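You operate a simulated robot arm through the tools that you are given. There is no shell and no other tool. Be economical: measure what you need, move in short steps, check, and stop when the job is done.

You run a simulated robot arm. Do the job below in one go: nothing can be reset, and whatever is moved stays where it is left.

JOB
Put the blue label roll in the b tray. Then fetch the blue clamp and set it on the panel of the light box. Then take the purple-knob disc and leave it on top of the black box set. Do these in the order given. Set down upright: blue clamp.

The check looks at the end state, three seconds after you hand in, the way a careful person would. Anything else that was tipped, shoved, dropped, spilled or broken makes it a failure.

ROBOT AND FRAMES
A 6-joint arm with a two-finger parallel gripper on a trunk, on a base that drives. Base frame: it is fixed to the floor where the robot stands at the start and does not move with it; the origin is under the middle of the robot, x ahead of it, y to its left, z up. Readings come in mm, rad, newtons and seconds.
With the tool pointing down near the work surface it reaches from about 300 to 800 mm from the robot's upright axis, wherever it stands. Its first joint turns from -2.897 to 2.897 rad. Places, roughly: B tray (15x15 cm) [460, 2620, 800]; black box set (25x20x5 cm) [500, 1200, 900]; blue clamp [500, 2000, 1000]; panel of the light box (16x16 cm) [480, 1500, 920]; purple-knob disc (13x13x5 cm) [500, 4700, 900]. Payload 3.43 kg.
The tool frame sits at the grasp point between the pads (the TCP): z along the fingers, y along the line on which they close. The tips reach 34 mm beyond it. Largest opening 128 mm; finger width 24, thickness 12; the body of the gripper, 48 by 130 mm, starts 96 mm behind the TCP.
Orientation is that of the tool frame in the base frame, as a unit quaternion [w, x, y, z]. With the fingers straight down and closing along the base's y, the tool's x points along the base's -x, its y along +y and its z along -z.

CONTROLS
- The arm moves only by the tool drive_tool. Its argument "increments" is text: rows parted by semicolons, each of 7 numbers parted by spaces: the shift along the base's x, y, z in units of 40 mm (1.0 is 40 mm), then the turn, a rotation vector about the base's x, y, z in units of 4 degrees (1.0 is 4 degrees), then the finger opening in cm, from 0 to 12.8. In form: x y z rx ry rz fingers; .... A call has 1 to 8 rows; each row shifts and turns the commanded pose from where the row before left it. A call with a number of a shift or a turn outside -1 to 1 is refused whole. Each row takes 0.2 s and may step no farther than 50 mm and 0.15 rad from the row before; otherwise, or with a gripper value out of range, the whole call is refused. Where a pose cannot be reached the arm comes as near as it can. A force on the tool above 40 N (or 10 N above the force at the start of the call, whichever is more), or a blocked arm, ends the call early, and 0.2 s more pass. The fingers move at their own pace (about 45 mm/s each) and stop on an object; they squeeze with about 24 N. The grip force told is the motor's: it shows also when the fingers shut on nothing. Time passes only in rows, and 0.2 s behind the last, so rows that do not move let the fingers close. The reply holds the time, the measured pose of the TCP, the force on the tool along the base axes, the opening and the grip force, in the units named above and with some noise, with the torque about the TCP (base axes, N m) and any sound that the robot's microphone picked up.
- Cameras (640 x 400 px; columns grow to the right, rows downward): "scene" is now at [17.6, 194.9, 1508]; the picture's right is [0.40, -0.92, 0.00], its down [-0.62, -0.27, -0.74] and it looks along [0.68, 0.29, -0.68] (base axes); focal length 264 px, centre (320, 200). "wrist" rides on the gripper at [76, -11, -160] in the tool frame; the picture's right is [0.15, 0.99, 0.00], its down [-0.88, 0.13, -0.46] and it looks along [-0.45, 0.07, 0.89] (tool axes); focal length 234 px, centre (320, 200). There is no depth. A picture from a camera that has moved, and an enlarged one, comes with that camera's place and axes in the base frame and with its lens.
- grab_frame(camera): a new picture of that camera. It takes no simulated time.
- roll_base(legs): drives the robot by 1 to 6 legs, each [ahead, turn to the left] in mm and rad, along the robot's own axes; the way and the turn of a leg run together, so that a leg with both is an arc; at most 1500 mm and 3.142 rad a leg. The arm and the cameras ride along, it lands a little off, and it stops where it bumps. It gives what a move gives.
- aim_head(pan, tilt): turns the head with the scene camera to pan (to the left, within 2.705 rad either way) and tilt (down, from -0.506 to 1.204), counted from straight ahead of the robot. It gives what a move gives.
- close_up(camera, box): a new picture of the part [left, top, right, bottom] of that camera's present view, enlarged. It takes no simulated time.
- sign_off(): hands the job in; it is judged then, once.

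Go step by step. Nothing tells you exact positions but the pictures and the camera data: compare them with the known pose of the tool, close in by small moves and look again before you grip or let go. The budget is 165 turns and 112 pictures, counting those below and the enlarged ones. Unless the task says otherwise, let go and move clear before handing in, and close with one line.

The tools are called after "Request:" by a JSON object that holds its "method" and its "body". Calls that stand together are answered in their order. drive_tool: Moves the arm, as the interface text tells. Its arguments: {"type":"object","properties":{"increments":{"type":"string"}},"required":["increments"]} The other tools are called the same way: roll_base (legs) drives the base; aim_head (pan, tilt) turns the head that bears the scene camera; grab_frame (camera) takes a picture; close_up (camera, box) takes an enlarged picture of a part of a camera's view; sign_off () hands the job in.

At the start:

```text
clock: 0.0
ee_pos: [197.3, 440.8, 1118.9]
orientation: [0.0, -0.002, 1.0, 0.0]
force: [-0.1, 0.1, -1.1]
moment: [0.02, 0.01, 0.0]
finger_gap: 127.8
grip_force: 0.1
robot x, y, heading: [-0.7, 3.2, -0.0]
head pan, tilt: [0.408, 0.744]
```

scene: 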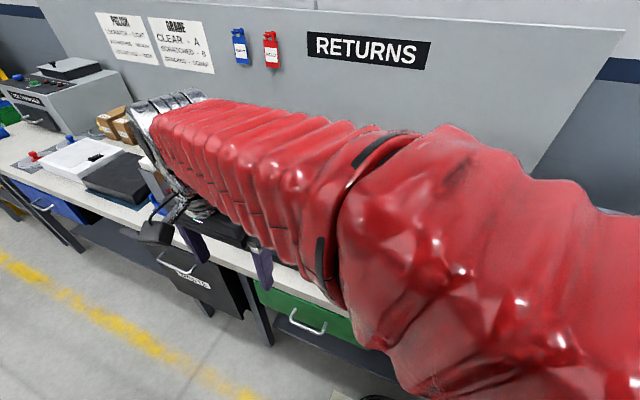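
wrist: 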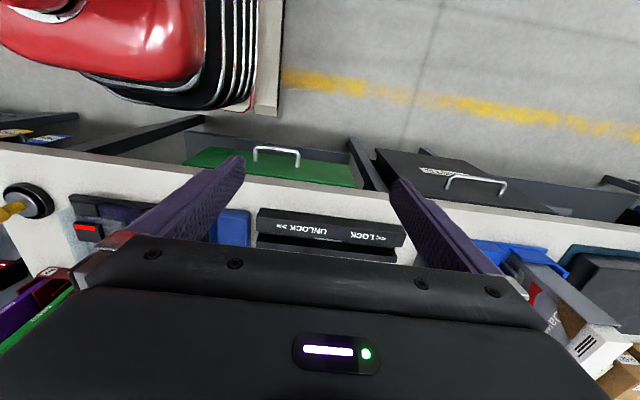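

The arm blocks most of the scene view; the bench runs along +y to my left. I'll turn the head to look along it first.

Request:
{"method": "aim_head", "body": {"pan": 1.2, "tilt": 0.4}}

Request:
{"method": "grab_frame", "body": {"camera": "scene"}}

```text
clock: 1.1
ee_pos: [197.8, 441.1, 1121.3]
orientation: [0.0, -0.002, 1.0, 0.0]
force: [0.4, -0.5, 0.1]
moment: [0.0, 0.0, 0.02]
finger_gap: 127.7
grip_force: 0.1
robot x, y, heading: [2.3, 0.9, -0.002]
head pan, tilt: [1.201, 0.4]
```

```text
109 pictures are left
camera scene: at [-25.2, 248.2, 1538.5], right [0.93, -0.36, 0.0], down [-0.14, -0.36, -0.92], along [0.33, 0.86, -0.39], focal length 264 px, centre (320, 200)
```

scene: 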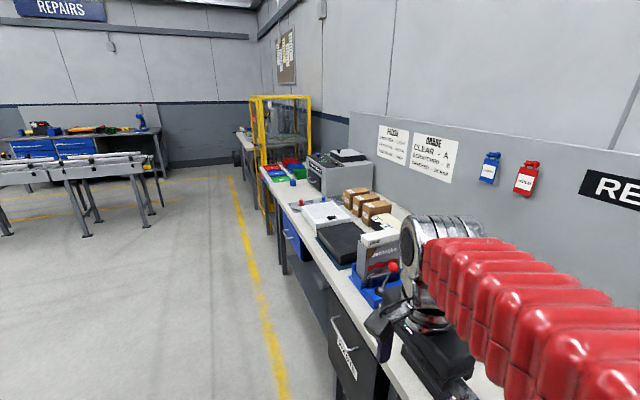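

The bench runs to about y=2700 with bins at the end, then a yellow-framed cell. The label roll isn't listed, so I look closer for it.

Request:
{"method": "close_up", "body": {"camera": "scene", "box": [220, 120, 420, 245]}}

Request:
{"method": "close_up", "body": {"camera": "scene", "box": [300, 180, 500, 305]}}

```text
3.20 times, centred on (320, 182) of scene
camera zoom: at [-25.2, 248.2, 1538.5], right [0.93, -0.36, 0.0], down [-0.14, -0.36, -0.92], along [0.33, 0.86, -0.39], focal length 844 px, centre (320, 256)
```

zoom: 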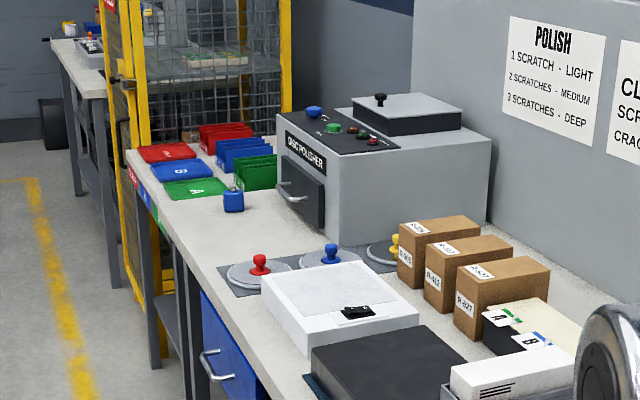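

```text
3.20 times, centred on (400, 242) of scene
camera zoom: at [-25.2, 248.2, 1538.5], right [0.93, -0.36, 0.0], down [-0.14, -0.36, -0.92], along [0.33, 0.86, -0.39], focal length 844 px, centre (64, 64)
```

zoom: 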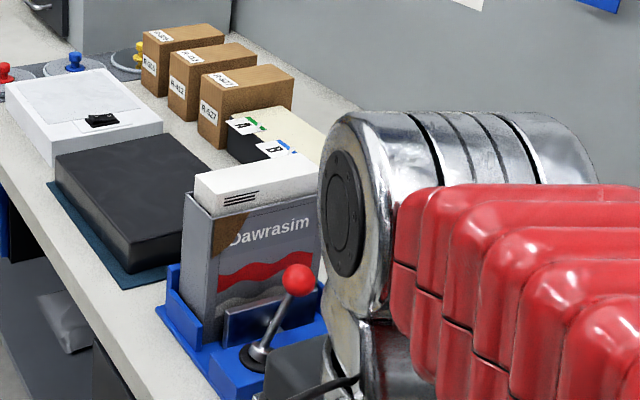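

Trays R/B/A are at the bench end around y≈2620, and a small blue item, perhaps the roll, sits near (498, 2231). I turn left, away from the bench, before moving the arm.

Request:
{"method": "roll_base", "body": {"legs": [[0, 1.571], [1100, 0]]}}

Request:
{"method": "aim_head", "body": {"pan": -0.7, "tilt": 0.5}}

Request:
{"method": "grab_frame", "body": {"camera": "scene"}}

```text
clock: 3.4
ee_pos: [50.1, 478.5, 1120.6]
orientation: [0.0, -0.161, 0.987, 0.0]
force: [0.0, 0.4, -0.8]
moment: [0.01, 0.02, 0.0]
finger_gap: 127.9
grip_force: 0.1
robot x, y, heading: [1.8, -0.2, 0.303]
head pan, tilt: [1.201, 0.4]
stopped in leg 1: the robot was blocked; the commanded pose is now the measured one
```

```text
clock: 5.3
ee_pos: [49.2, 478.7, 1120.2]
orientation: [0.0, -0.16, 0.987, 0.0]
force: [-0.5, -0.1, -0.3]
moment: [-0.05, -0.04, 0.01]
finger_gap: 127.9
grip_force: 0.1
robot x, y, heading: [3.4, -3.6, 0.301]
head pan, tilt: [-0.7, 0.499]
```

```text
106 pictures are left
camera scene: at [-19.7, 96.1, 1529.4], right [-0.39, -0.92, 0.0], down [-0.44, 0.18, -0.88], along [0.81, -0.34, -0.48], focal length 264 px, centre (320, 200)
```

scene: 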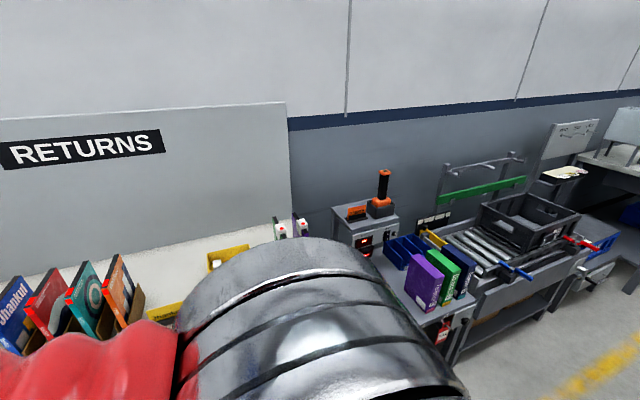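

The turn was blocked, probably by the base corner hitting the bench. I check behind before backing off.

Request:
{"method": "aim_head", "body": {"pan": 2.6, "tilt": 0.6}}

Request:
{"method": "grab_frame", "body": {"camera": "scene"}}

Request:
{"method": "aim_head", "body": {"pan": -2.5, "tilt": 0.6}}

Request:
{"method": "grab_frame", "body": {"camera": "scene"}}

```text
clock: 8.1
ee_pos: [49.4, 479.9, 1121.2]
orientation: [0.0, -0.16, 0.987, 0.0]
force: [1.3, 0.1, 0.5]
moment: [0.02, 0.02, 0.01]
finger_gap: 128.1
grip_force: 0.0
robot x, y, heading: [-0.5, 0.1, 0.306]
head pan, tilt: [2.601, 0.6]
```

```text
105 pictures are left
camera scene: at [-189.5, 152.0, 1520.3], right [0.24, 0.97, 0.0], down [0.55, -0.13, -0.83], along [-0.8, 0.19, -0.56], focal length 264 px, centre (320, 200)
```

scene: 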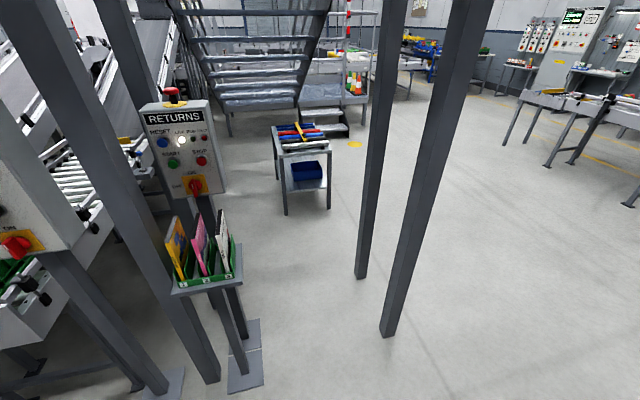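

```text
clock: 12.1
ee_pos: [49.6, 479.7, 1120.9]
orientation: [0.0, -0.16, 0.987, 0.0]
force: [-0.2, 0.2, -0.5]
moment: [-0.02, 0.0, 0.0]
finger_gap: 127.9
grip_force: 0.1
robot x, y, heading: [-2.3, -3.5, 0.304]
head pan, tilt: [-2.499, 0.6]
```

```text
104 pictures are left
camera scene: at [-155.3, 59.5, 1520.3], right [-0.81, 0.58, 0.0], down [0.33, 0.46, -0.83], along [-0.48, -0.67, -0.56], focal length 264 px, centre (320, 200)
```

scene: 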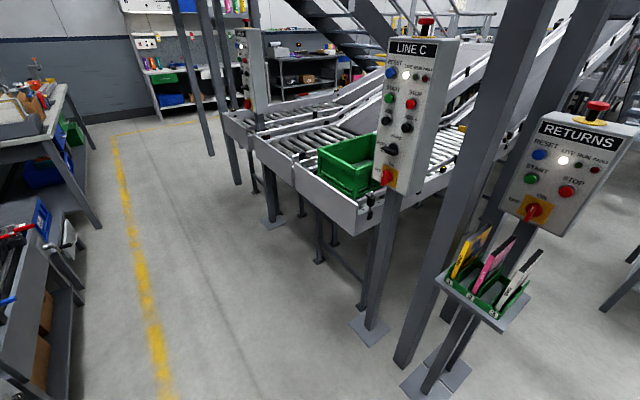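

Posts and a kiosk stand about 850 mm behind me, so the aisle is tight. I back off 200 mm, then tuck the arm ahead of the robot at a raised height.

Request:
{"method": "roll_base", "body": {"legs": [[-200, 0]]}}

Request:
{"method": "drive_tool", "body": {"increments": "0 0 1 0 0 0 0; 0 0 1 0 0 0 0; 0.8 -0.9 0 0 0 0 0; 0.8 -0.9 0 0 0 0 0; 0.8 -0.9 0 0 0 0 0; 0.8 -0.9 0 0 0 0 0; 0.8 -0.9 0 0 0 0 0; 0.8 -0.9 0 0 0 0 0"}}

```text
clock: 14.0
ee_pos: [-141.7, 419.1, 1121.7]
orientation: [0.0, -0.159, 0.987, 0.0]
force: [0.3, 0.4, -0.6]
moment: [-0.02, 0.01, 0.02]
finger_gap: 128.0
grip_force: 0.1
robot x, y, heading: [-194.0, -61.4, 0.304]
head pan, tilt: [-2.499, 0.6]
```

```text
clock: 15.8
ee_pos: [50.3, 202.3, 1201.2]
orientation: [0.0, -0.159, 0.987, -0.001]
force: [0.6, -0.2, 0.5]
moment: [0.0, 0.01, 0.0]
finger_gap: 0.0
grip_force: 23.8
robot x, y, heading: [-196.7, -63.9, 0.3]
head pan, tilt: [-2.499, 0.6]
```

The arm is moving cleanly. I finish tucking it and then turn left in place.

Request:
{"method": "drive_tool", "body": {"increments": "0.65 -0.96 0 0 0 0 0; 0.65 -0.96 0 0 0 0 0; 0.65 -0.96 0 0 0 0 0; 0.6 -0.9 0 0 0 0 0"}}

Request:
{"method": "roll_base", "body": {"legs": [[0, 1.27]]}}

Request:
{"method": "aim_head", "body": {"pan": 0.0, "tilt": 0.5}}

Request:
{"method": "grab_frame", "body": {"camera": "scene"}}

```text
clock: 16.8
ee_pos: [152.7, 50.2, 1200.8]
orientation: [0.0, -0.16, 0.987, 0.0]
force: [0.2, 0.1, 0.1]
moment: [0.05, 0.03, 0.0]
finger_gap: 0.1
grip_force: 24.0
robot x, y, heading: [-195.8, -60.5, 0.303]
head pan, tilt: [-2.499, 0.6]
```

```text
clock: 21.7
ee_pos: [-193.9, 301.8, 1201.9]
orientation: [-0.001, 0.711, -0.704, 0.0]
force: [-0.6, 0.5, 0.5]
moment: [-0.01, -0.01, 0.01]
finger_gap: 0.0
grip_force: 23.9
robot x, y, heading: [-170.8, -60.8, 1.561]
head pan, tilt: [-2.499, 0.6]
```

```text
clock: 24.0
ee_pos: [-194.2, 302.3, 1200.4]
orientation: [0.0, 0.711, -0.703, 0.0]
force: [-0.3, -0.9, 0.6]
moment: [0.0, -0.01, -0.03]
finger_gap: 0.1
grip_force: 24.1
robot x, y, heading: [-169.5, -60.5, 1.564]
head pan, tilt: [0.0, 0.499]
```

```text
103 pictures are left
camera scene: at [-327.8, -28.4, 1529.4], right [1.0, -0.01, 0.0], down [-0.01, -0.48, -0.88], along [0.01, 0.88, -0.48], focal length 264 px, centre (320, 200)
```

scene: 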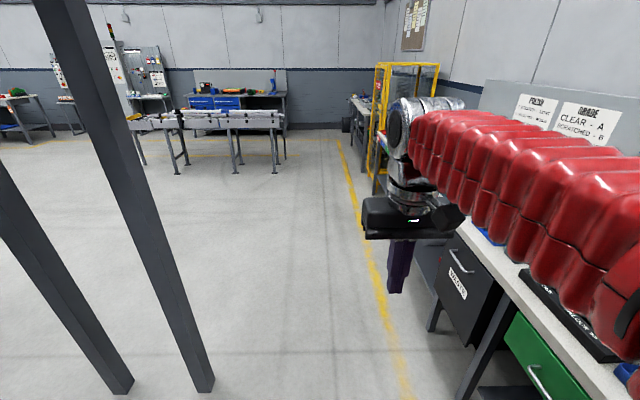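

The aisle ahead is clear. I drive along it toward the tray end.

Request:
{"method": "roll_base", "body": {"legs": [[1400, 0.004], [1050, 0]]}}

Request:
{"method": "aim_head", "body": {"pan": -1.0, "tilt": 0.6}}

Request:
{"method": "grab_frame", "body": {"camera": "scene"}}

```text
clock: 39.7
ee_pos: [-200.4, 2752.8, 1202.4]
orientation: [0.0, 0.719, -0.695, 0.0]
force: [0.6, 0.6, 0.3]
moment: [-0.01, -0.04, -0.01]
finger_gap: 0.2
grip_force: 24.6
robot x, y, heading: [-166.7, 2386.6, 1.584]
head pan, tilt: [0.0, 0.499]
```

```text
clock: 41.0
ee_pos: [-199.1, 2751.7, 1202.2]
orientation: [0.0, 0.719, -0.695, 0.0]
force: [-0.6, 0.4, -0.1]
moment: [0.02, 0.02, 0.0]
finger_gap: 0.0
grip_force: 23.8
robot x, y, heading: [-164.8, 2386.4, 1.586]
head pan, tilt: [-1.0, 0.6]
```

```text
102 pictures are left
camera scene: at [-249.4, 2376.2, 1520.3], right [0.55, -0.83, 0.0], down [-0.47, -0.31, -0.83], along [0.69, 0.46, -0.56], focal length 264 px, centre (320, 200)
```

scene: 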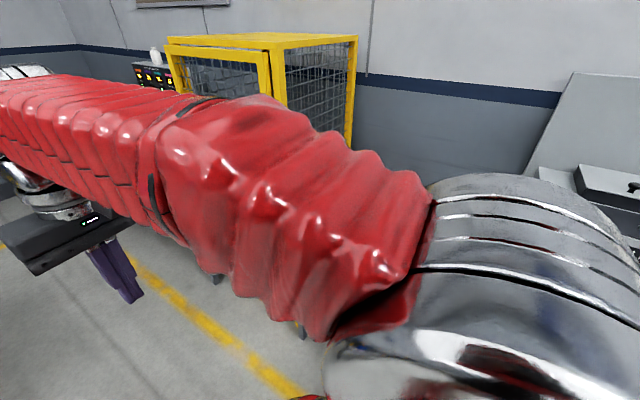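

The arm covers the view to the right. I turn to face the bench and look past it.

Request:
{"method": "roll_base", "body": {"legs": [[0, -1.58]]}}

Request:
{"method": "aim_head", "body": {"pan": 0.15, "tilt": 0.7}}

Request:
{"method": "grab_frame", "body": {"camera": "scene"}}

Request:
{"method": "grab_frame", "body": {"camera": "wrist"}}

```text
clock: 47.0
ee_pos: [195.8, 2412.0, 1202.8]
orientation: [0.0, -0.004, 1.0, 0.0]
force: [-0.4, 0.3, 0.7]
moment: [0.02, -0.01, 0.01]
finger_gap: 0.0
grip_force: 24.4
robot x, y, heading: [-165.5, 2415.9, -0.009]
head pan, tilt: [-1.0, 0.6]
```

```text
clock: 48.4
ee_pos: [195.9, 2412.3, 1201.7]
orientation: [0.001, -0.005, 1.0, 0.001]
force: [0.1, 0.0, 0.2]
moment: [-0.01, -0.01, -0.02]
finger_gap: 0.3
grip_force: 24.1
robot x, y, heading: [-166.3, 2419.1, -0.006]
head pan, tilt: [0.15, 0.7]
```

```text
101 pictures are left
camera scene: at [-141.1, 2589.1, 1511.7], right [0.14, -0.99, 0.0], down [-0.64, -0.09, -0.76], along [0.76, 0.11, -0.64], focal length 264 px, centre (320, 200)
```

scene: 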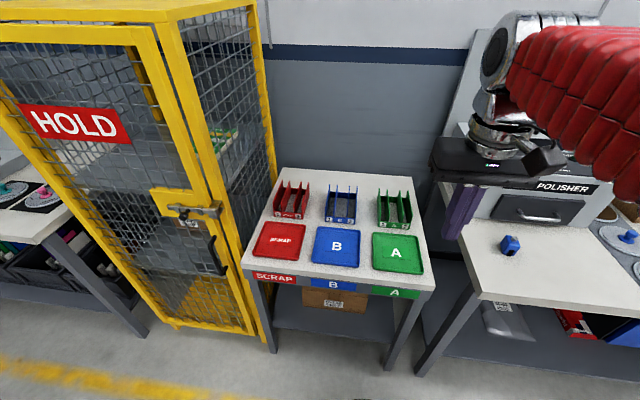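

```text
100 pictures are left
camera wrist: at [120.8, 2398.0, 1362.9], right [-0.16, 0.99, 0.0], down [0.88, 0.14, 0.46], along [0.45, 0.07, -0.89], focal length 234 px, centre (320, 200)
```

wrist: 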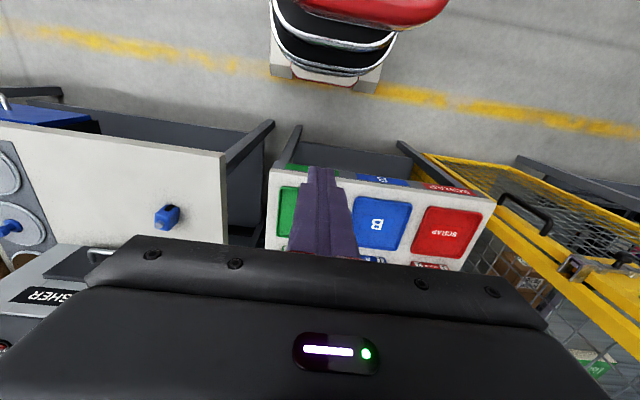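

The B tray is clear on the tray stand; a small blue item sits on the bench corner. I zoom in on it and on the polisher.

Request:
{"method": "close_up", "body": {"camera": "scene", "box": [460, 190, 640, 302]}}

Request:
{"method": "close_up", "body": {"camera": "wrist", "box": [110, 170, 230, 245]}}

Request:
{"method": "close_up", "body": {"camera": "scene", "box": [230, 160, 440, 291]}}

```text
3.56 times, centred on (550, 246) of scene
camera zoom: at [-141.1, 2589.1, 1511.7], right [0.14, -0.99, 0.0], down [-0.64, -0.09, -0.76], along [0.76, 0.11, -0.64], focal length 937 px, centre (-498, 36)
```

zoom: 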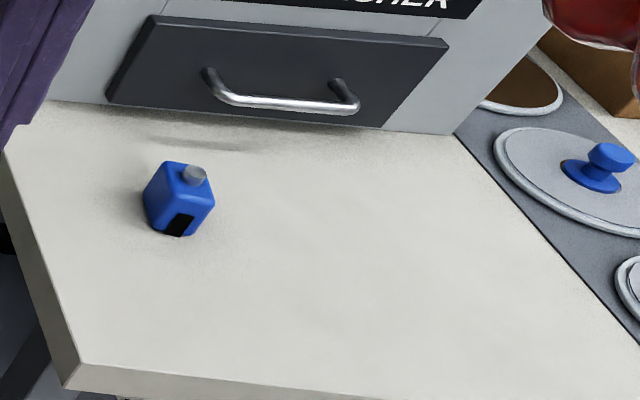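

```text
5.33 times, centred on (170, 208) of wrist
camera zoom: at [120.8, 2398.0, 1362.9], right [-0.16, 0.99, 0.0], down [0.88, 0.14, 0.46], along [0.45, 0.07, -0.89], focal length 1249 px, centre (1120, 160)
```

zoom: 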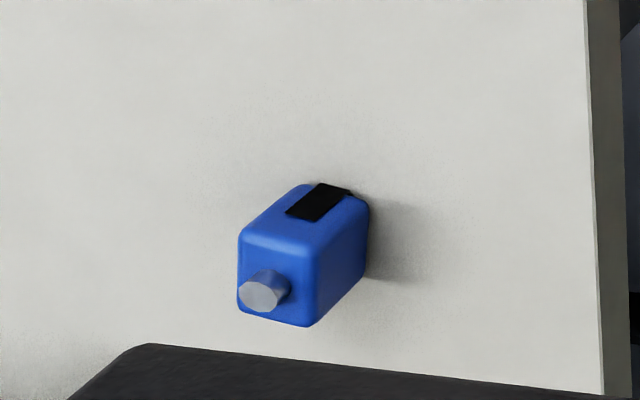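

```text
3.05 times, centred on (335, 226) of scene
camera zoom: at [-141.1, 2589.1, 1511.7], right [0.14, -0.99, 0.0], down [-0.64, -0.09, -0.76], along [0.76, 0.11, -0.64], focal length 804 px, centre (274, 122)
```

zoom: 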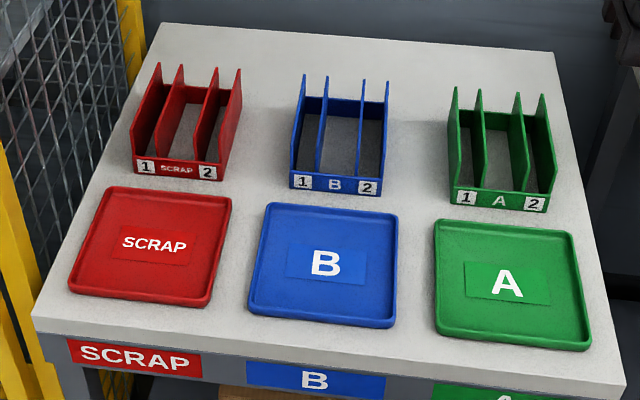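

That blue block with a screw looks like the blue clamp, so the label roll is elsewhere. I turn right to face along -y, which puts the bench on the camera side, and survey the rest.

Request:
{"method": "roll_base", "body": {"legs": [[0, -1.565]]}}

Request:
{"method": "aim_head", "body": {"pan": 0.9, "tilt": 0.55}}

Request:
{"method": "grab_frame", "body": {"camera": "scene"}}

```text
clock: 54.4
ee_pos: [-170.9, 2054.0, 1201.9]
orientation: [0.001, 0.7, 0.714, 0.0]
force: [-1.4, -0.1, 0.4]
moment: [0.0, 0.0, 0.0]
finger_gap: 0.1
grip_force: 23.9
robot x, y, heading: [-138.7, 2415.2, -1.563]
head pan, tilt: [0.15, 0.7]
```

```text
clock: 55.5
ee_pos: [-171.6, 2053.2, 1203.5]
orientation: [-0.001, 0.7, 0.714, 0.0]
force: [-0.1, -0.9, 0.9]
moment: [0.03, 0.02, 0.01]
finger_gap: 0.0
grip_force: 23.7
robot x, y, heading: [-134.6, 2418.7, -1.559]
head pan, tilt: [0.901, 0.55]
```

```text
96 pictures are left
camera scene: at [91.1, 2425.2, 1524.8], right [-0.61, -0.79, 0.0], down [-0.41, 0.32, -0.85], along [0.67, -0.52, -0.52], focal length 264 px, centre (320, 200)
```

scene: 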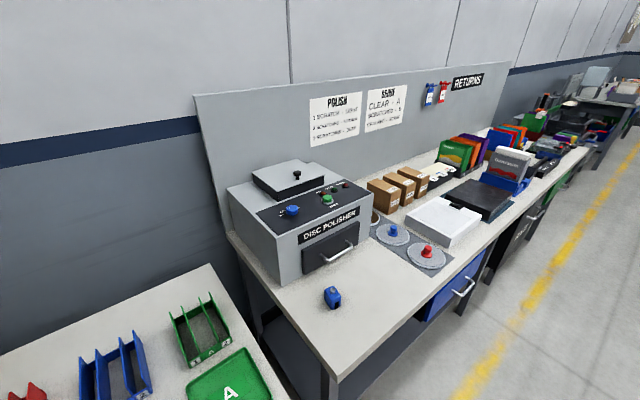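

Request:
{"method": "close_up", "body": {"camera": "scene", "box": [350, 100, 550, 225]}}

Request:
{"method": "close_up", "body": {"camera": "scene", "box": [500, 50, 640, 140]}}

Request:
{"method": "close_up", "body": {"camera": "scene", "box": [220, 150, 400, 262]}}

```text
3.20 times, centred on (450, 162) of scene
camera zoom: at [91.1, 2425.2, 1524.8], right [-0.61, -0.79, 0.0], down [-0.41, 0.32, -0.85], along [0.67, -0.52, -0.52], focal length 844 px, centre (-96, 320)
```

zoom: 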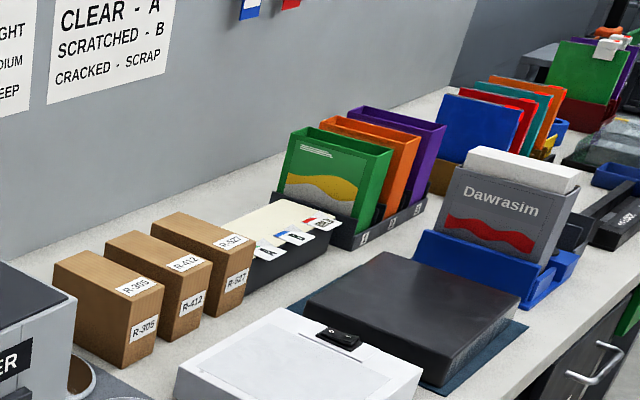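

```text
4.44 times, centred on (570, 95) of scene
camera zoom: at [91.1, 2425.2, 1524.8], right [-0.61, -0.79, 0.0], down [-0.41, 0.32, -0.85], along [0.67, -0.52, -0.52], focal length 1172 px, centre (-791, 667)
```

zoom: 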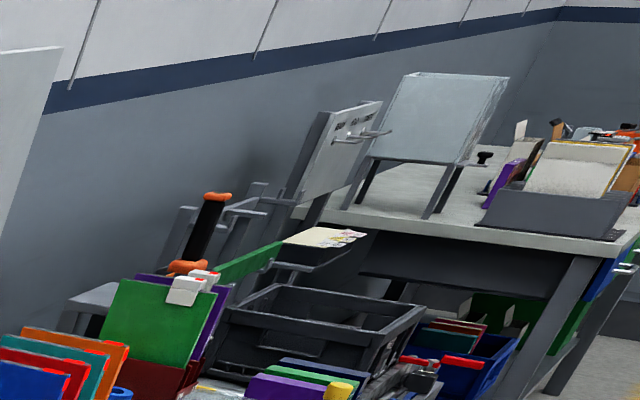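

```text
3.56 times, centred on (310, 206) of scene
camera zoom: at [91.1, 2425.2, 1524.8], right [-0.61, -0.79, 0.0], down [-0.41, 0.32, -0.85], along [0.67, -0.52, -0.52], focal length 937 px, centre (356, 179)
```

zoom: 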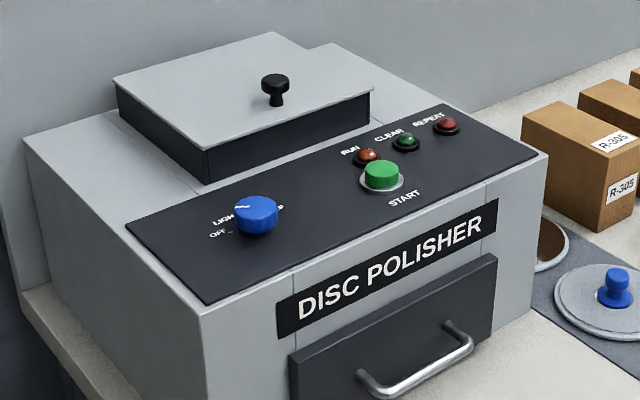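

A blue ring-like thing shows near the coloured cases around y≈500. I drive down the aisle to look closer.

Request:
{"method": "roll_base", "body": {"legs": [[1350, 0]]}}

Request:
{"method": "aim_head", "body": {"pan": 0.9, "tilt": 0.6}}

Request:
{"method": "grab_frame", "body": {"camera": "scene"}}

```text
clock: 64.3
ee_pos: [-163.4, 695.4, 1202.6]
orientation: [0.0, 0.702, 0.712, 0.0]
force: [0.8, -0.2, -0.2]
moment: [-0.04, 0.02, 0.0]
finger_gap: 0.0
grip_force: 24.2
robot x, y, heading: [-129.5, 1057.0, -1.569]
head pan, tilt: [0.901, 0.55]
```

```text
clock: 64.9
ee_pos: [-163.9, 695.5, 1202.3]
orientation: [0.0, 0.702, 0.712, 0.0]
force: [0.1, 0.3, 0.2]
moment: [0.04, 0.03, 0.03]
finger_gap: 0.0
grip_force: 23.6
robot x, y, heading: [-131.0, 1060.4, -1.571]
head pan, tilt: [0.901, 0.6]
```

```text
92 pictures are left
camera scene: at [99.5, 1066.7, 1520.3], right [-0.62, -0.79, 0.0], down [-0.44, 0.35, -0.83], along [0.65, -0.51, -0.56], focal length 264 px, centre (320, 200)
```

scene: 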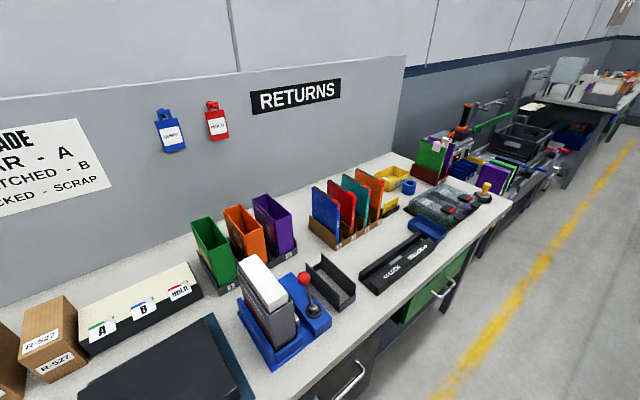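

Request:
{"method": "close_up", "body": {"camera": "scene", "box": [350, 130, 510, 230]}}

Request:
{"method": "close_up", "body": {"camera": "scene", "box": [480, 90, 640, 190]}}

```text
4.00 times, centred on (430, 180) of scene
camera zoom: at [99.5, 1066.7, 1520.3], right [-0.62, -0.79, 0.0], down [-0.44, 0.35, -0.83], along [0.65, -0.51, -0.56], focal length 1055 px, centre (-120, 280)
```

zoom: 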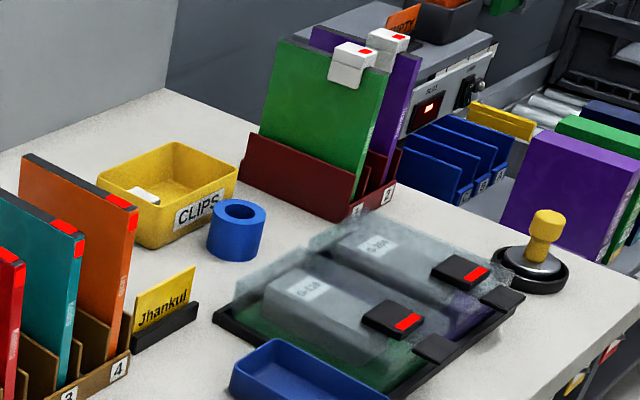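

```text
4.00 times, centred on (560, 140) of scene
camera zoom: at [99.5, 1066.7, 1520.3], right [-0.62, -0.79, 0.0], down [-0.44, 0.35, -0.83], along [0.65, -0.51, -0.56], focal length 1055 px, centre (-640, 440)
```

zoom: 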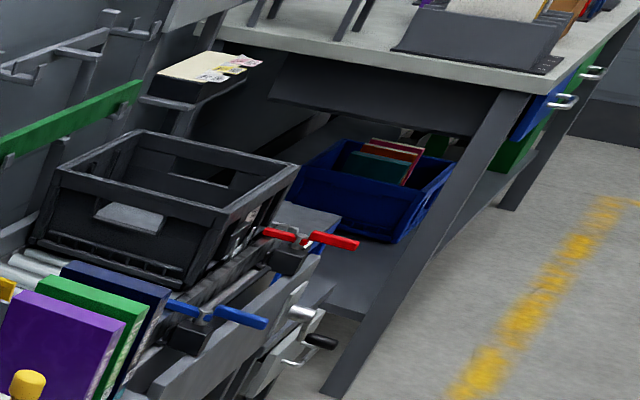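

The blue ring by the CLIPS box is the label roll, near (712, 11). I check the blue hanging tag on the board, so it isn't confused with the clamp.

Request:
{"method": "close_up", "body": {"camera": "scene", "box": [140, 90, 240, 152]}}

```text
6.40 times, centred on (190, 121) of scene
camera zoom: at [99.5, 1066.7, 1520.3], right [-0.62, -0.79, 0.0], down [-0.44, 0.35, -0.83], along [0.65, -0.51, -0.56], focal length 1687 px, centre (1152, 706)
```

zoom: 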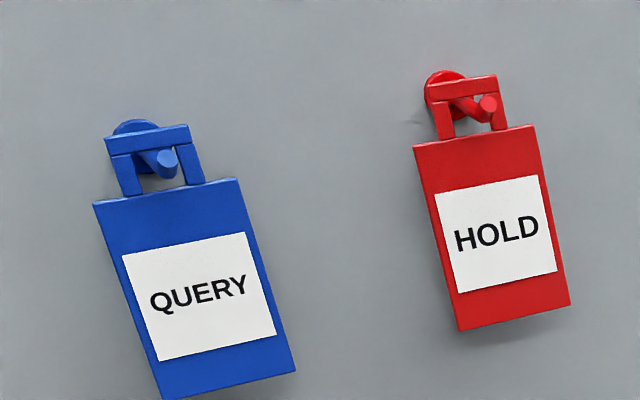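

Those are tags, not clamps. I drive to y≈40 and turn to face the bench.

Request:
{"method": "roll_base", "body": {"legs": [[1000, 0], [0, 1.571]]}}

Request:
{"method": "aim_head", "body": {"pan": -0.1, "tilt": 0.7}}

Request:
{"method": "grab_frame", "body": {"camera": "scene"}}

Request:
{"method": "grab_frame", "body": {"camera": "wrist"}}

```text
clock: 77.1
ee_pos: [249.3, 46.4, 1203.8]
orientation: [0.0, -0.016, 1.0, 0.0]
force: [0.4, -0.6, -0.1]
moment: [-0.01, 0.03, 0.01]
finger_gap: 0.1
grip_force: 23.8
robot x, y, heading: [-115.6, 47.7, 0.023]
head pan, tilt: [0.901, 0.6]
```

```text
clock: 78.4
ee_pos: [248.1, 48.1, 1203.6]
orientation: [0.0, -0.016, 1.0, 0.0]
force: [-0.7, 0.0, -0.5]
moment: [0.01, 0.01, -0.01]
finger_gap: 0.1
grip_force: 24.1
robot x, y, heading: [-115.9, 47.4, 0.023]
head pan, tilt: [-0.099, 0.7]
```

```text
88 pictures are left
camera scene: at [-92.1, 199.4, 1511.7], right [-0.08, -1.0, 0.0], down [-0.64, 0.05, -0.76], along [0.76, -0.06, -0.64], focal length 264 px, centre (320, 200)
```

scene: 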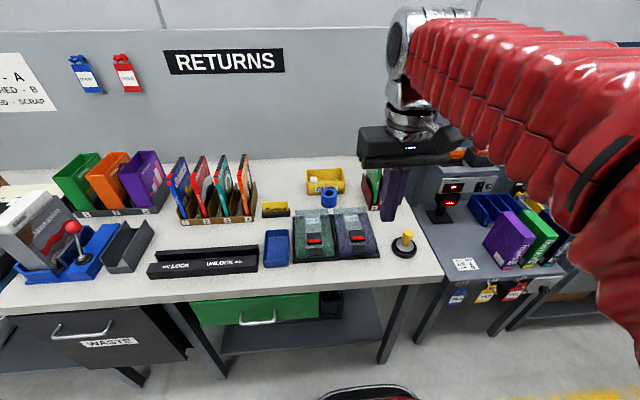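

```text
87 pictures are left
camera wrist: at [173.5, 32.3, 1364.2], right [-0.18, 0.98, 0.0], down [0.88, 0.16, 0.46], along [0.45, 0.08, -0.89], focal length 234 px, centre (320, 200)
```

wrist: 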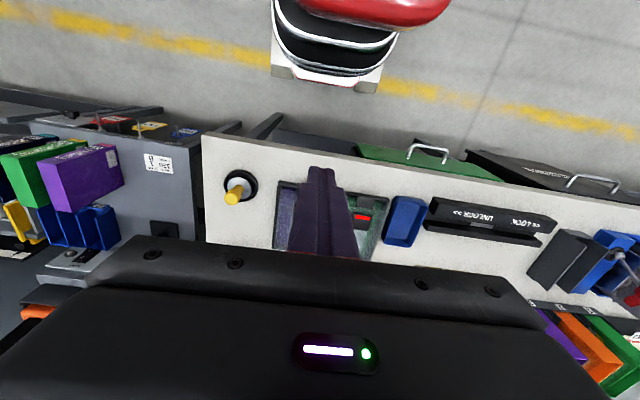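

Comparing the two views puts the bench top near z≈875 and the roll at about (641, 115, 900), which also moves the clamp estimate to roughly (443, 2021). I drive 100 mm closer and take a sharper fix.

Request:
{"method": "roll_base", "body": {"legs": [[100, 0]]}}

Request:
{"method": "drive_tool", "body": {"increments": "1 0.2 0 0 0 0 6; 1 0.2 0 0 0 0 10; 1 0.2 0 0 0 0 12; 1 0.2 0 0 0 0 12; 1 0.2 0 0 0 0 12"}}

Request:
{"method": "grab_frame", "body": {"camera": "scene"}}

Request:
{"method": "close_up", "body": {"camera": "scene", "box": [250, 140, 410, 240]}}

```text
clock: 79.7
ee_pos: [348.9, 49.2, 1203.0]
orientation: [0.001, -0.016, 1.0, 0.0]
force: [0.4, 0.6, 0.6]
moment: [0.0, -0.01, 0.0]
finger_gap: 0.0
grip_force: 23.9
robot x, y, heading: [-12.4, 51.6, 0.019]
head pan, tilt: [-0.099, 0.7]
```

```text
clock: 80.9
ee_pos: [551.0, 88.5, 1206.4]
orientation: [0.0, -0.016, 1.0, 0.0]
force: [-1.0, 0.6, 0.2]
moment: [0.03, -0.05, 0.0]
finger_gap: 101.9
grip_force: 0.0
robot x, y, heading: [-11.9, 49.7, 0.021]
head pan, tilt: [-0.099, 0.7]
```

```text
86 pictures are left
camera scene: at [8.4, 201.3, 1511.7], right [-0.08, -1.0, 0.0], down [-0.64, 0.05, -0.76], along [0.76, -0.06, -0.64], focal length 264 px, centre (320, 200)
```

scene: 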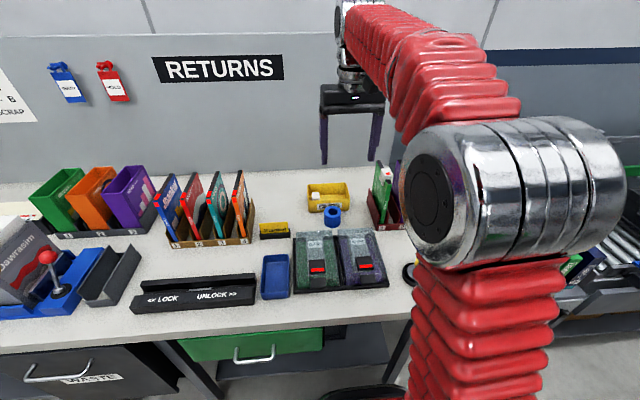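

```text
4.00 times, centred on (330, 190) of scene
camera zoom: at [8.4, 201.3, 1511.7], right [-0.08, -1.0, 0.0], down [-0.64, 0.05, -0.76], along [0.76, -0.06, -0.64], focal length 1055 px, centre (280, 240)
```

zoom: 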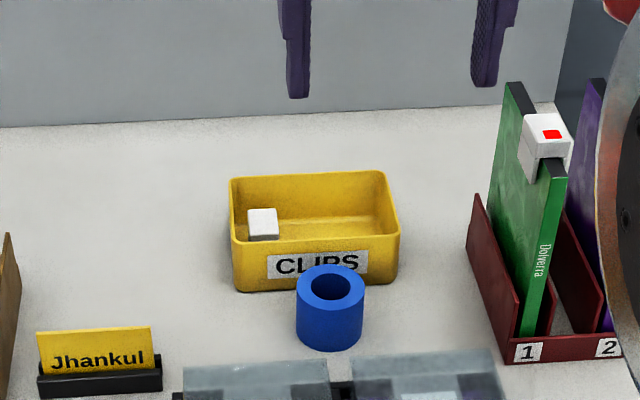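

The fingertips reproject correctly, so the roll is about (647, 108), roughly 57 mm across and 50 mm tall. I descend above it to z≈1000 and check.

Request:
{"method": "drive_tool", "body": {"increments": "0.6 0.12 -0.9 0 0 0 10; 0.6 0.12 -0.9 0 0 0 10; 0.6 0.13 -0.9 0 0 0 10; 0.6 0.13 -0.9 0 0 0 10; 0 0 -0.9 0 0 0 10; 0 0 -0.6 0 0 0 10"}}

Request:
{"method": "close_up", "body": {"camera": "scene", "box": [250, 140, 410, 240]}}

Request:
{"method": "grab_frame", "body": {"camera": "wrist"}}

```text
clock: 82.3
ee_pos: [645.6, 109.2, 999.4]
orientation: [0.0, -0.017, 1.0, 0.0]
force: [0.1, -0.8, 0.4]
moment: [-0.02, -0.04, -0.01]
finger_gap: 100.0
grip_force: 0.0
robot x, y, heading: [-14.1, 49.7, 0.021]
head pan, tilt: [-0.099, 0.7]
```

```text
4.00 times, centred on (330, 190) of scene
camera zoom: at [8.9, 201.3, 1511.7], right [-0.08, -1.0, 0.0], down [-0.64, 0.05, -0.76], along [0.76, -0.06, -0.64], focal length 1055 px, centre (280, 240)
```

zoom: 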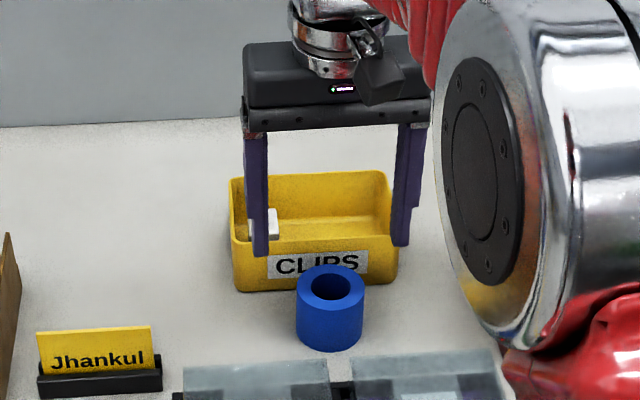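

```text
83 pictures are left
camera wrist: at [570.3, 94.4, 1159.5], right [-0.18, 0.98, 0.0], down [0.88, 0.16, 0.46], along [0.45, 0.08, -0.89], focal length 234 px, centre (320, 200)
```

wrist: 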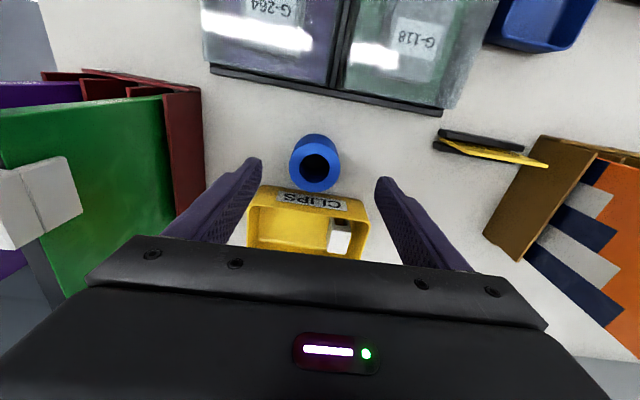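

The wrist view gives the roll at (653, 107) with its top at z≈917. I lower over it to z≈908, then close.

Request:
{"method": "drive_tool", "body": {"increments": "0.18 -0.05 -0.6 0 0 0 10; 0 0 -0.6 0 0 0 10; 0 0 -0.6 0 0 0 10; 0 0 -0.48 0 0 0 10"}}

Request:
{"method": "grab_frame", "body": {"camera": "wrist"}}

```text
clock: 83.3
ee_pos: [655.4, 106.8, 909.6]
orientation: [0.0, -0.016, 1.0, -0.001]
force: [0.1, 0.3, -0.4]
moment: [0.0, 0.01, 0.03]
finger_gap: 99.9
grip_force: 0.0
robot x, y, heading: [-14.7, 50.8, 0.022]
head pan, tilt: [-0.099, 0.7]
```

```text
82 pictures are left
camera wrist: at [579.3, 92.1, 1070.6], right [-0.18, 0.98, 0.0], down [0.88, 0.16, 0.46], along [0.45, 0.08, -0.89], focal length 234 px, centre (320, 200)
```

wrist: 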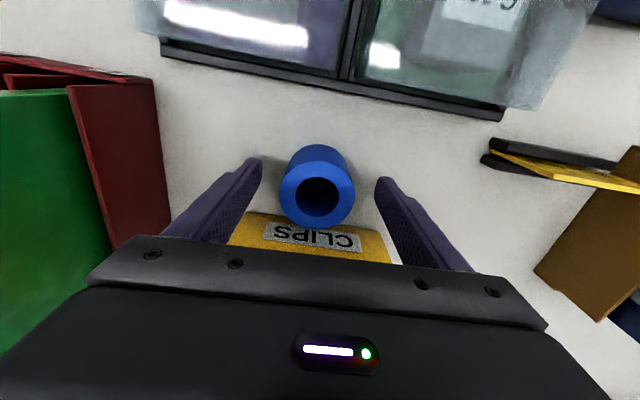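

The roll is centred between the fingers. I close and lift.

Request:
{"method": "drive_tool", "body": {"increments": "0 0 0 0 0 0 5; 0 0 0 0 0 0 4.5; 0 0 0 0 0 0 4.5; 0 0 0 0 0 0 4.5; 0 0 0 0 0 0 4.5"}}

```text
clock: 84.5
ee_pos: [656.0, 106.1, 911.0]
orientation: [0.001, -0.017, 1.0, 0.0]
force: [-0.4, -0.4, -0.4]
moment: [-0.02, 0.0, 0.02]
finger_gap: 56.4
grip_force: 24.1
robot x, y, heading: [-19.5, 49.5, 0.016]
head pan, tilt: [-0.099, 0.7]
```

Gripped at 56 mm. I lift and retract.

Request:
{"method": "drive_tool", "body": {"increments": "0 0 0.6 0 0 0 4.5; 0 0 1 0 0 0 4.5; 0 0 1 0 0 0 4.5; 0 0 1 0 0 0 4.5; -0.6 0 1 0 0 0 4.5; -0.6 0 1 0 0 0 4.5; -0.6 0 1 0 0 0 4.5; -0.9 -0.1 0.5 0 0 0 4.5"}}

Request:
{"method": "drive_tool", "body": {"increments": "-1 -0.2 0 0 0 0 4.5; -1 -0.2 0 0 0 0 4.5; -1 -0.2 0 0 0 0 4.5; -1 -0.2 0 0 0 0 4.5; -1 -0.2 0 0 0 0 4.5"}}

Request:
{"method": "grab_frame", "body": {"camera": "wrist"}}

```text
clock: 86.3
ee_pos: [545.3, 105.0, 1191.6]
orientation: [0.0, -0.017, 1.0, 0.0]
force: [0.4, -0.4, -1.1]
moment: [-0.01, 0.04, -0.01]
finger_gap: 56.3
grip_force: 24.3
robot x, y, heading: [-14.4, 53.3, 0.021]
head pan, tilt: [-0.099, 0.7]
```

```text
clock: 87.5
ee_pos: [345.5, 65.0, 1192.2]
orientation: [0.0, -0.016, 1.0, 0.0]
force: [1.0, 0.2, -0.8]
moment: [-0.01, 0.03, -0.04]
finger_gap: 56.3
grip_force: 23.5
robot x, y, heading: [-15.7, 49.7, 0.024]
head pan, tilt: [-0.099, 0.7]
```

```text
81 pictures are left
camera wrist: at [270.1, 49.8, 1353.1], right [-0.18, 0.98, 0.0], down [0.88, 0.16, 0.46], along [0.45, 0.08, -0.89], focal length 234 px, centre (320, 200)
```

wrist: 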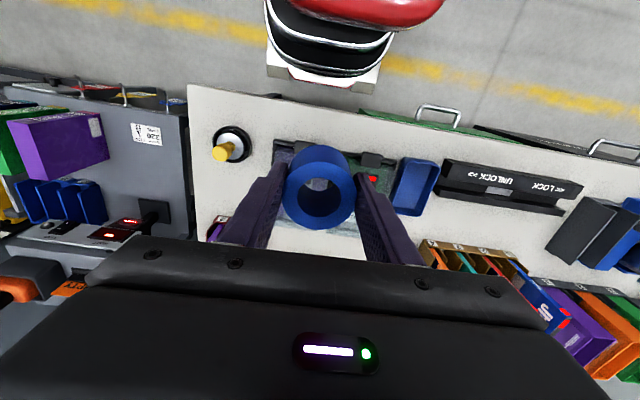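

Roll held. I back off, turn left and drive to the tray stand.

Request:
{"method": "roll_base", "body": {"legs": [[-150, 0], [0, 1.555], [1300, 0], [1240, 0]]}}

```text
clock: 110.4
ee_pos: [-130.8, 2946.7, 1192.3]
orientation: [0.0, -0.702, 0.712, 0.0]
force: [0.2, 0.5, -0.7]
moment: [0.03, 0.01, -0.01]
finger_gap: 56.4
grip_force: 24.4
robot x, y, heading: [-135.3, 2584.2, 1.543]
head pan, tilt: [-0.099, 0.7]
```

Request:
{"method": "roll_base", "body": {"legs": [[0, -1.54]]}}

Request:
{"method": "aim_head", "body": {"pan": 0.0, "tilt": 0.8}}

Request:
{"method": "grab_frame", "body": {"camera": "scene"}}

```text
clock: 116.2
ee_pos: [224.7, 2601.9, 1193.2]
orientation: [0.0, -0.021, 1.0, 0.0]
force: [0.2, 0.1, -0.8]
moment: [0.0, -0.01, -0.01]
finger_gap: 56.2
grip_force: 23.9
robot x, y, heading: [-136.2, 2617.2, 0.037]
head pan, tilt: [-0.099, 0.7]
```

```text
clock: 116.9
ee_pos: [225.3, 2603.3, 1193.5]
orientation: [0.0, -0.021, 1.0, 0.0]
force: [-0.6, -0.1, -0.9]
moment: [-0.05, 0.0, 0.02]
finger_gap: 56.3
grip_force: 24.0
robot x, y, heading: [-134.8, 2617.2, 0.03]
head pan, tilt: [0.0, 0.799]
```

```text
80 pictures are left
camera scene: at [-118.2, 2775.1, 1503.5], right [0.03, -1.0, 0.0], down [-0.72, -0.02, -0.7], along [0.7, 0.02, -0.72], focal length 264 px, centre (320, 200)
```

scene: 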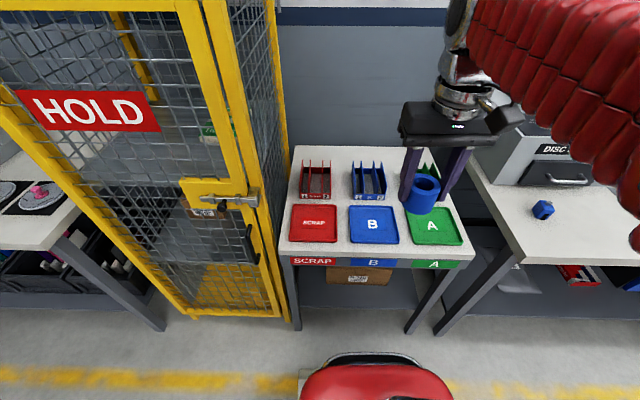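

B tray centre computes to about (458, 2617). I move above it.

Request:
{"method": "drive_tool", "body": {"increments": "0.73 0.045 -0.6 0 0 0 4.5; 0.73 0.045 -0.6 0 0 0 4.5; 0.73 0.045 -0.6 0 0 0 4.5; 0.73 0.045 -0.6 0 0 0 4.5; 0.73 0.045 -0.8 0 0 0 4.5; 0.73 0.045 -0.9 0 0 0 4.5; 0.73 0.045 -0.9 0 0 0 4.5; 0.73 0.045 -0.9 0 0 0 4.5"}}

Request:
{"method": "grab_frame", "body": {"camera": "wrist"}}

Request:
{"method": "close_up", "body": {"camera": "scene", "box": [280, 130, 480, 255]}}

```text
clock: 118.7
ee_pos: [462.0, 2615.7, 957.3]
orientation: [0.0, -0.021, 1.0, 0.0]
force: [0.0, 0.6, -0.4]
moment: [-0.01, 0.0, -0.02]
finger_gap: 56.3
grip_force: 24.3
robot x, y, heading: [-134.9, 2617.1, 0.036]
head pan, tilt: [0.0, 0.799]
```

```text
79 pictures are left
camera wrist: at [386.5, 2600.6, 1118.6], right [-0.19, 0.98, 0.0], down [0.87, 0.17, 0.46], along [0.45, 0.09, -0.89], focal length 234 px, centre (320, 200)
```

wrist: 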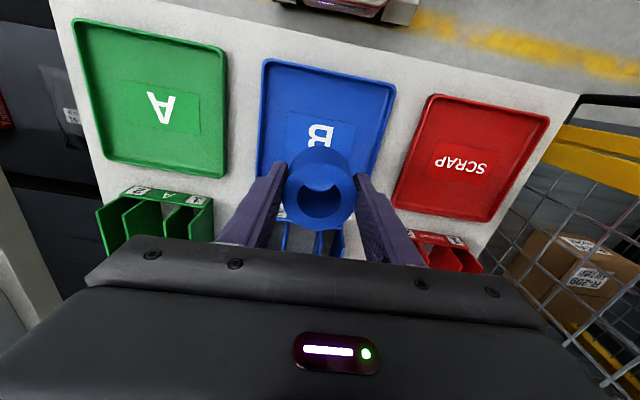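

```text
3.20 times, centred on (380, 192) of scene
camera zoom: at [-118.2, 2775.1, 1503.4], right [0.03, -1.0, 0.0], down [-0.72, -0.02, -0.7], along [0.7, 0.02, -0.72], focal length 844 px, centre (128, 224)
```

zoom: 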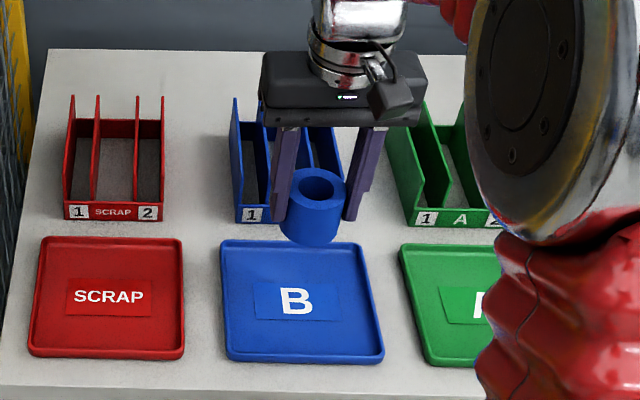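

Wrist and scene views together suggest the tray is nearer x≈445 and its floor is somewhere at 800–835. I shift a little and go down in steps.

Request:
{"method": "drive_tool", "body": {"increments": "-0.4 0 -0.5 0 0 0 4.5; 0 0 -0.5 0 0 0 4.5; 0 0 -0.4 0 0 0 4.5; 0 0 -0.25 0 0 0 4.5"}}

Request:
{"method": "close_up", "body": {"camera": "scene", "box": [320, 160, 440, 235]}}

Request:
{"method": "grab_frame", "body": {"camera": "wrist"}}

```text
clock: 119.7
ee_pos: [444.0, 2614.2, 893.2]
orientation: [0.0, -0.02, 1.0, 0.0]
force: [0.2, 0.0, -0.3]
moment: [-0.01, -0.01, 0.03]
finger_gap: 56.4
grip_force: 24.3
robot x, y, heading: [-136.5, 2617.0, 0.038]
head pan, tilt: [0.0, 0.799]
```

```text
5.33 times, centred on (380, 198) of scene
camera zoom: at [-117.8, 2775.1, 1503.4], right [0.03, -1.0, 0.0], down [-0.72, -0.03, -0.7], along [0.7, 0.02, -0.72], focal length 1406 px, centre (0, 213)
```

zoom: 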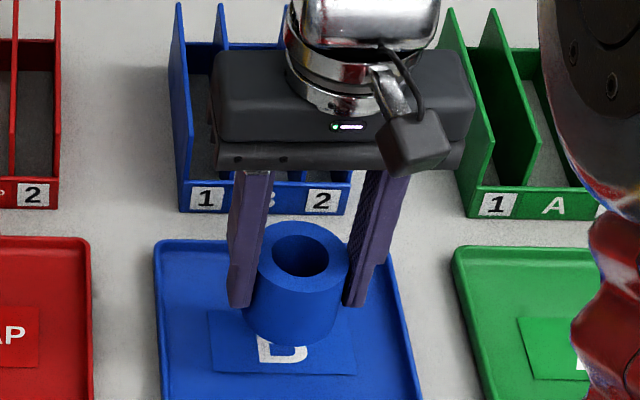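

```text
76 pictures are left
camera wrist: at [368.7, 2600.2, 1052.7], right [-0.19, 0.98, 0.0], down [0.87, 0.17, 0.46], along [0.45, 0.09, -0.89], focal length 234 px, centre (320, 200)
```

wrist: 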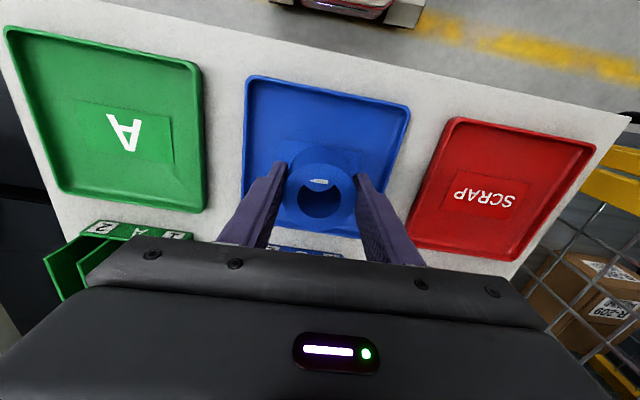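

The roll is over the tray interior. I lower in small steps watching the force.

Request:
{"method": "drive_tool", "body": {"increments": "0 0 -0.2 0 0 0 4.5; 0 0 -0.2 0 0 0 4.5; 0 0 -0.2 0 0 0 4.5"}}

Request:
{"method": "drive_tool", "body": {"increments": "0 0 -0.12 0 0 0 4.5; 0 0 -0.12 0 0 0 4.5; 0 0 -0.12 0 0 0 4.5"}}

```text
clock: 120.5
ee_pos: [443.2, 2616.7, 868.4]
orientation: [0.0, -0.021, 1.0, 0.0]
force: [0.2, -0.2, -0.9]
moment: [0.0, -0.01, -0.04]
finger_gap: 56.4
grip_force: 23.7
robot x, y, heading: [-134.7, 2617.9, 0.034]
head pan, tilt: [0.0, 0.799]
```

```text
clock: 121.3
ee_pos: [445.1, 2616.2, 854.3]
orientation: [0.001, -0.02, 1.0, 0.0]
force: [-2.0, -0.2, 5.2]
moment: [0.0, -0.01, -0.01]
finger_gap: 56.3
grip_force: 24.1
robot x, y, heading: [-136.5, 2614.7, 0.037]
head pan, tilt: [0.0, 0.799]
```

Contact felt at z≈854. I open gently and rise.

Request:
{"method": "drive_tool", "body": {"increments": "0 0 0 0 0 0 6.5; 0 0 0 0 0 0 8; 0 0 0 0 0 0 8; 0 0 0.8 0 0 0 8; 0 0 1 0 0 0 8; 0 0 1 0 0 0 8; 0 0 1 0 0 0 8"}}

Request:
{"method": "grab_frame", "body": {"camera": "wrist"}}

```text
clock: 122.9
ee_pos: [443.6, 2615.6, 1004.2]
orientation: [0.001, -0.021, 1.0, 0.0]
force: [0.4, -0.5, 0.4]
moment: [-0.05, 0.02, 0.03]
finger_gap: 80.0
grip_force: 0.1
robot x, y, heading: [-135.8, 2614.8, 0.036]
head pan, tilt: [0.0, 0.799]
```

```text
75 pictures are left
camera wrist: at [368.1, 2600.6, 1165.7], right [-0.19, 0.98, 0.0], down [0.87, 0.17, 0.46], along [0.45, 0.09, -0.89], focal length 234 px, centre (320, 200)
```

wrist: 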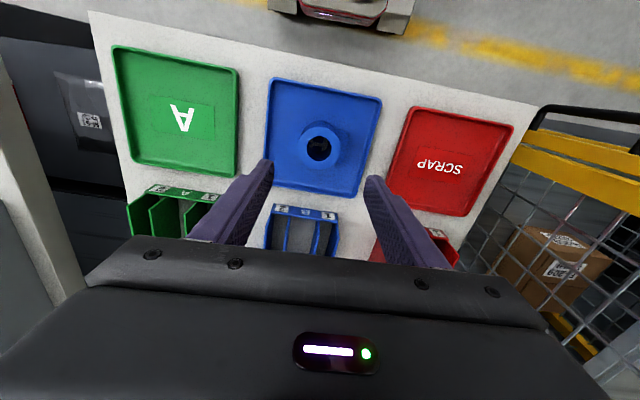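

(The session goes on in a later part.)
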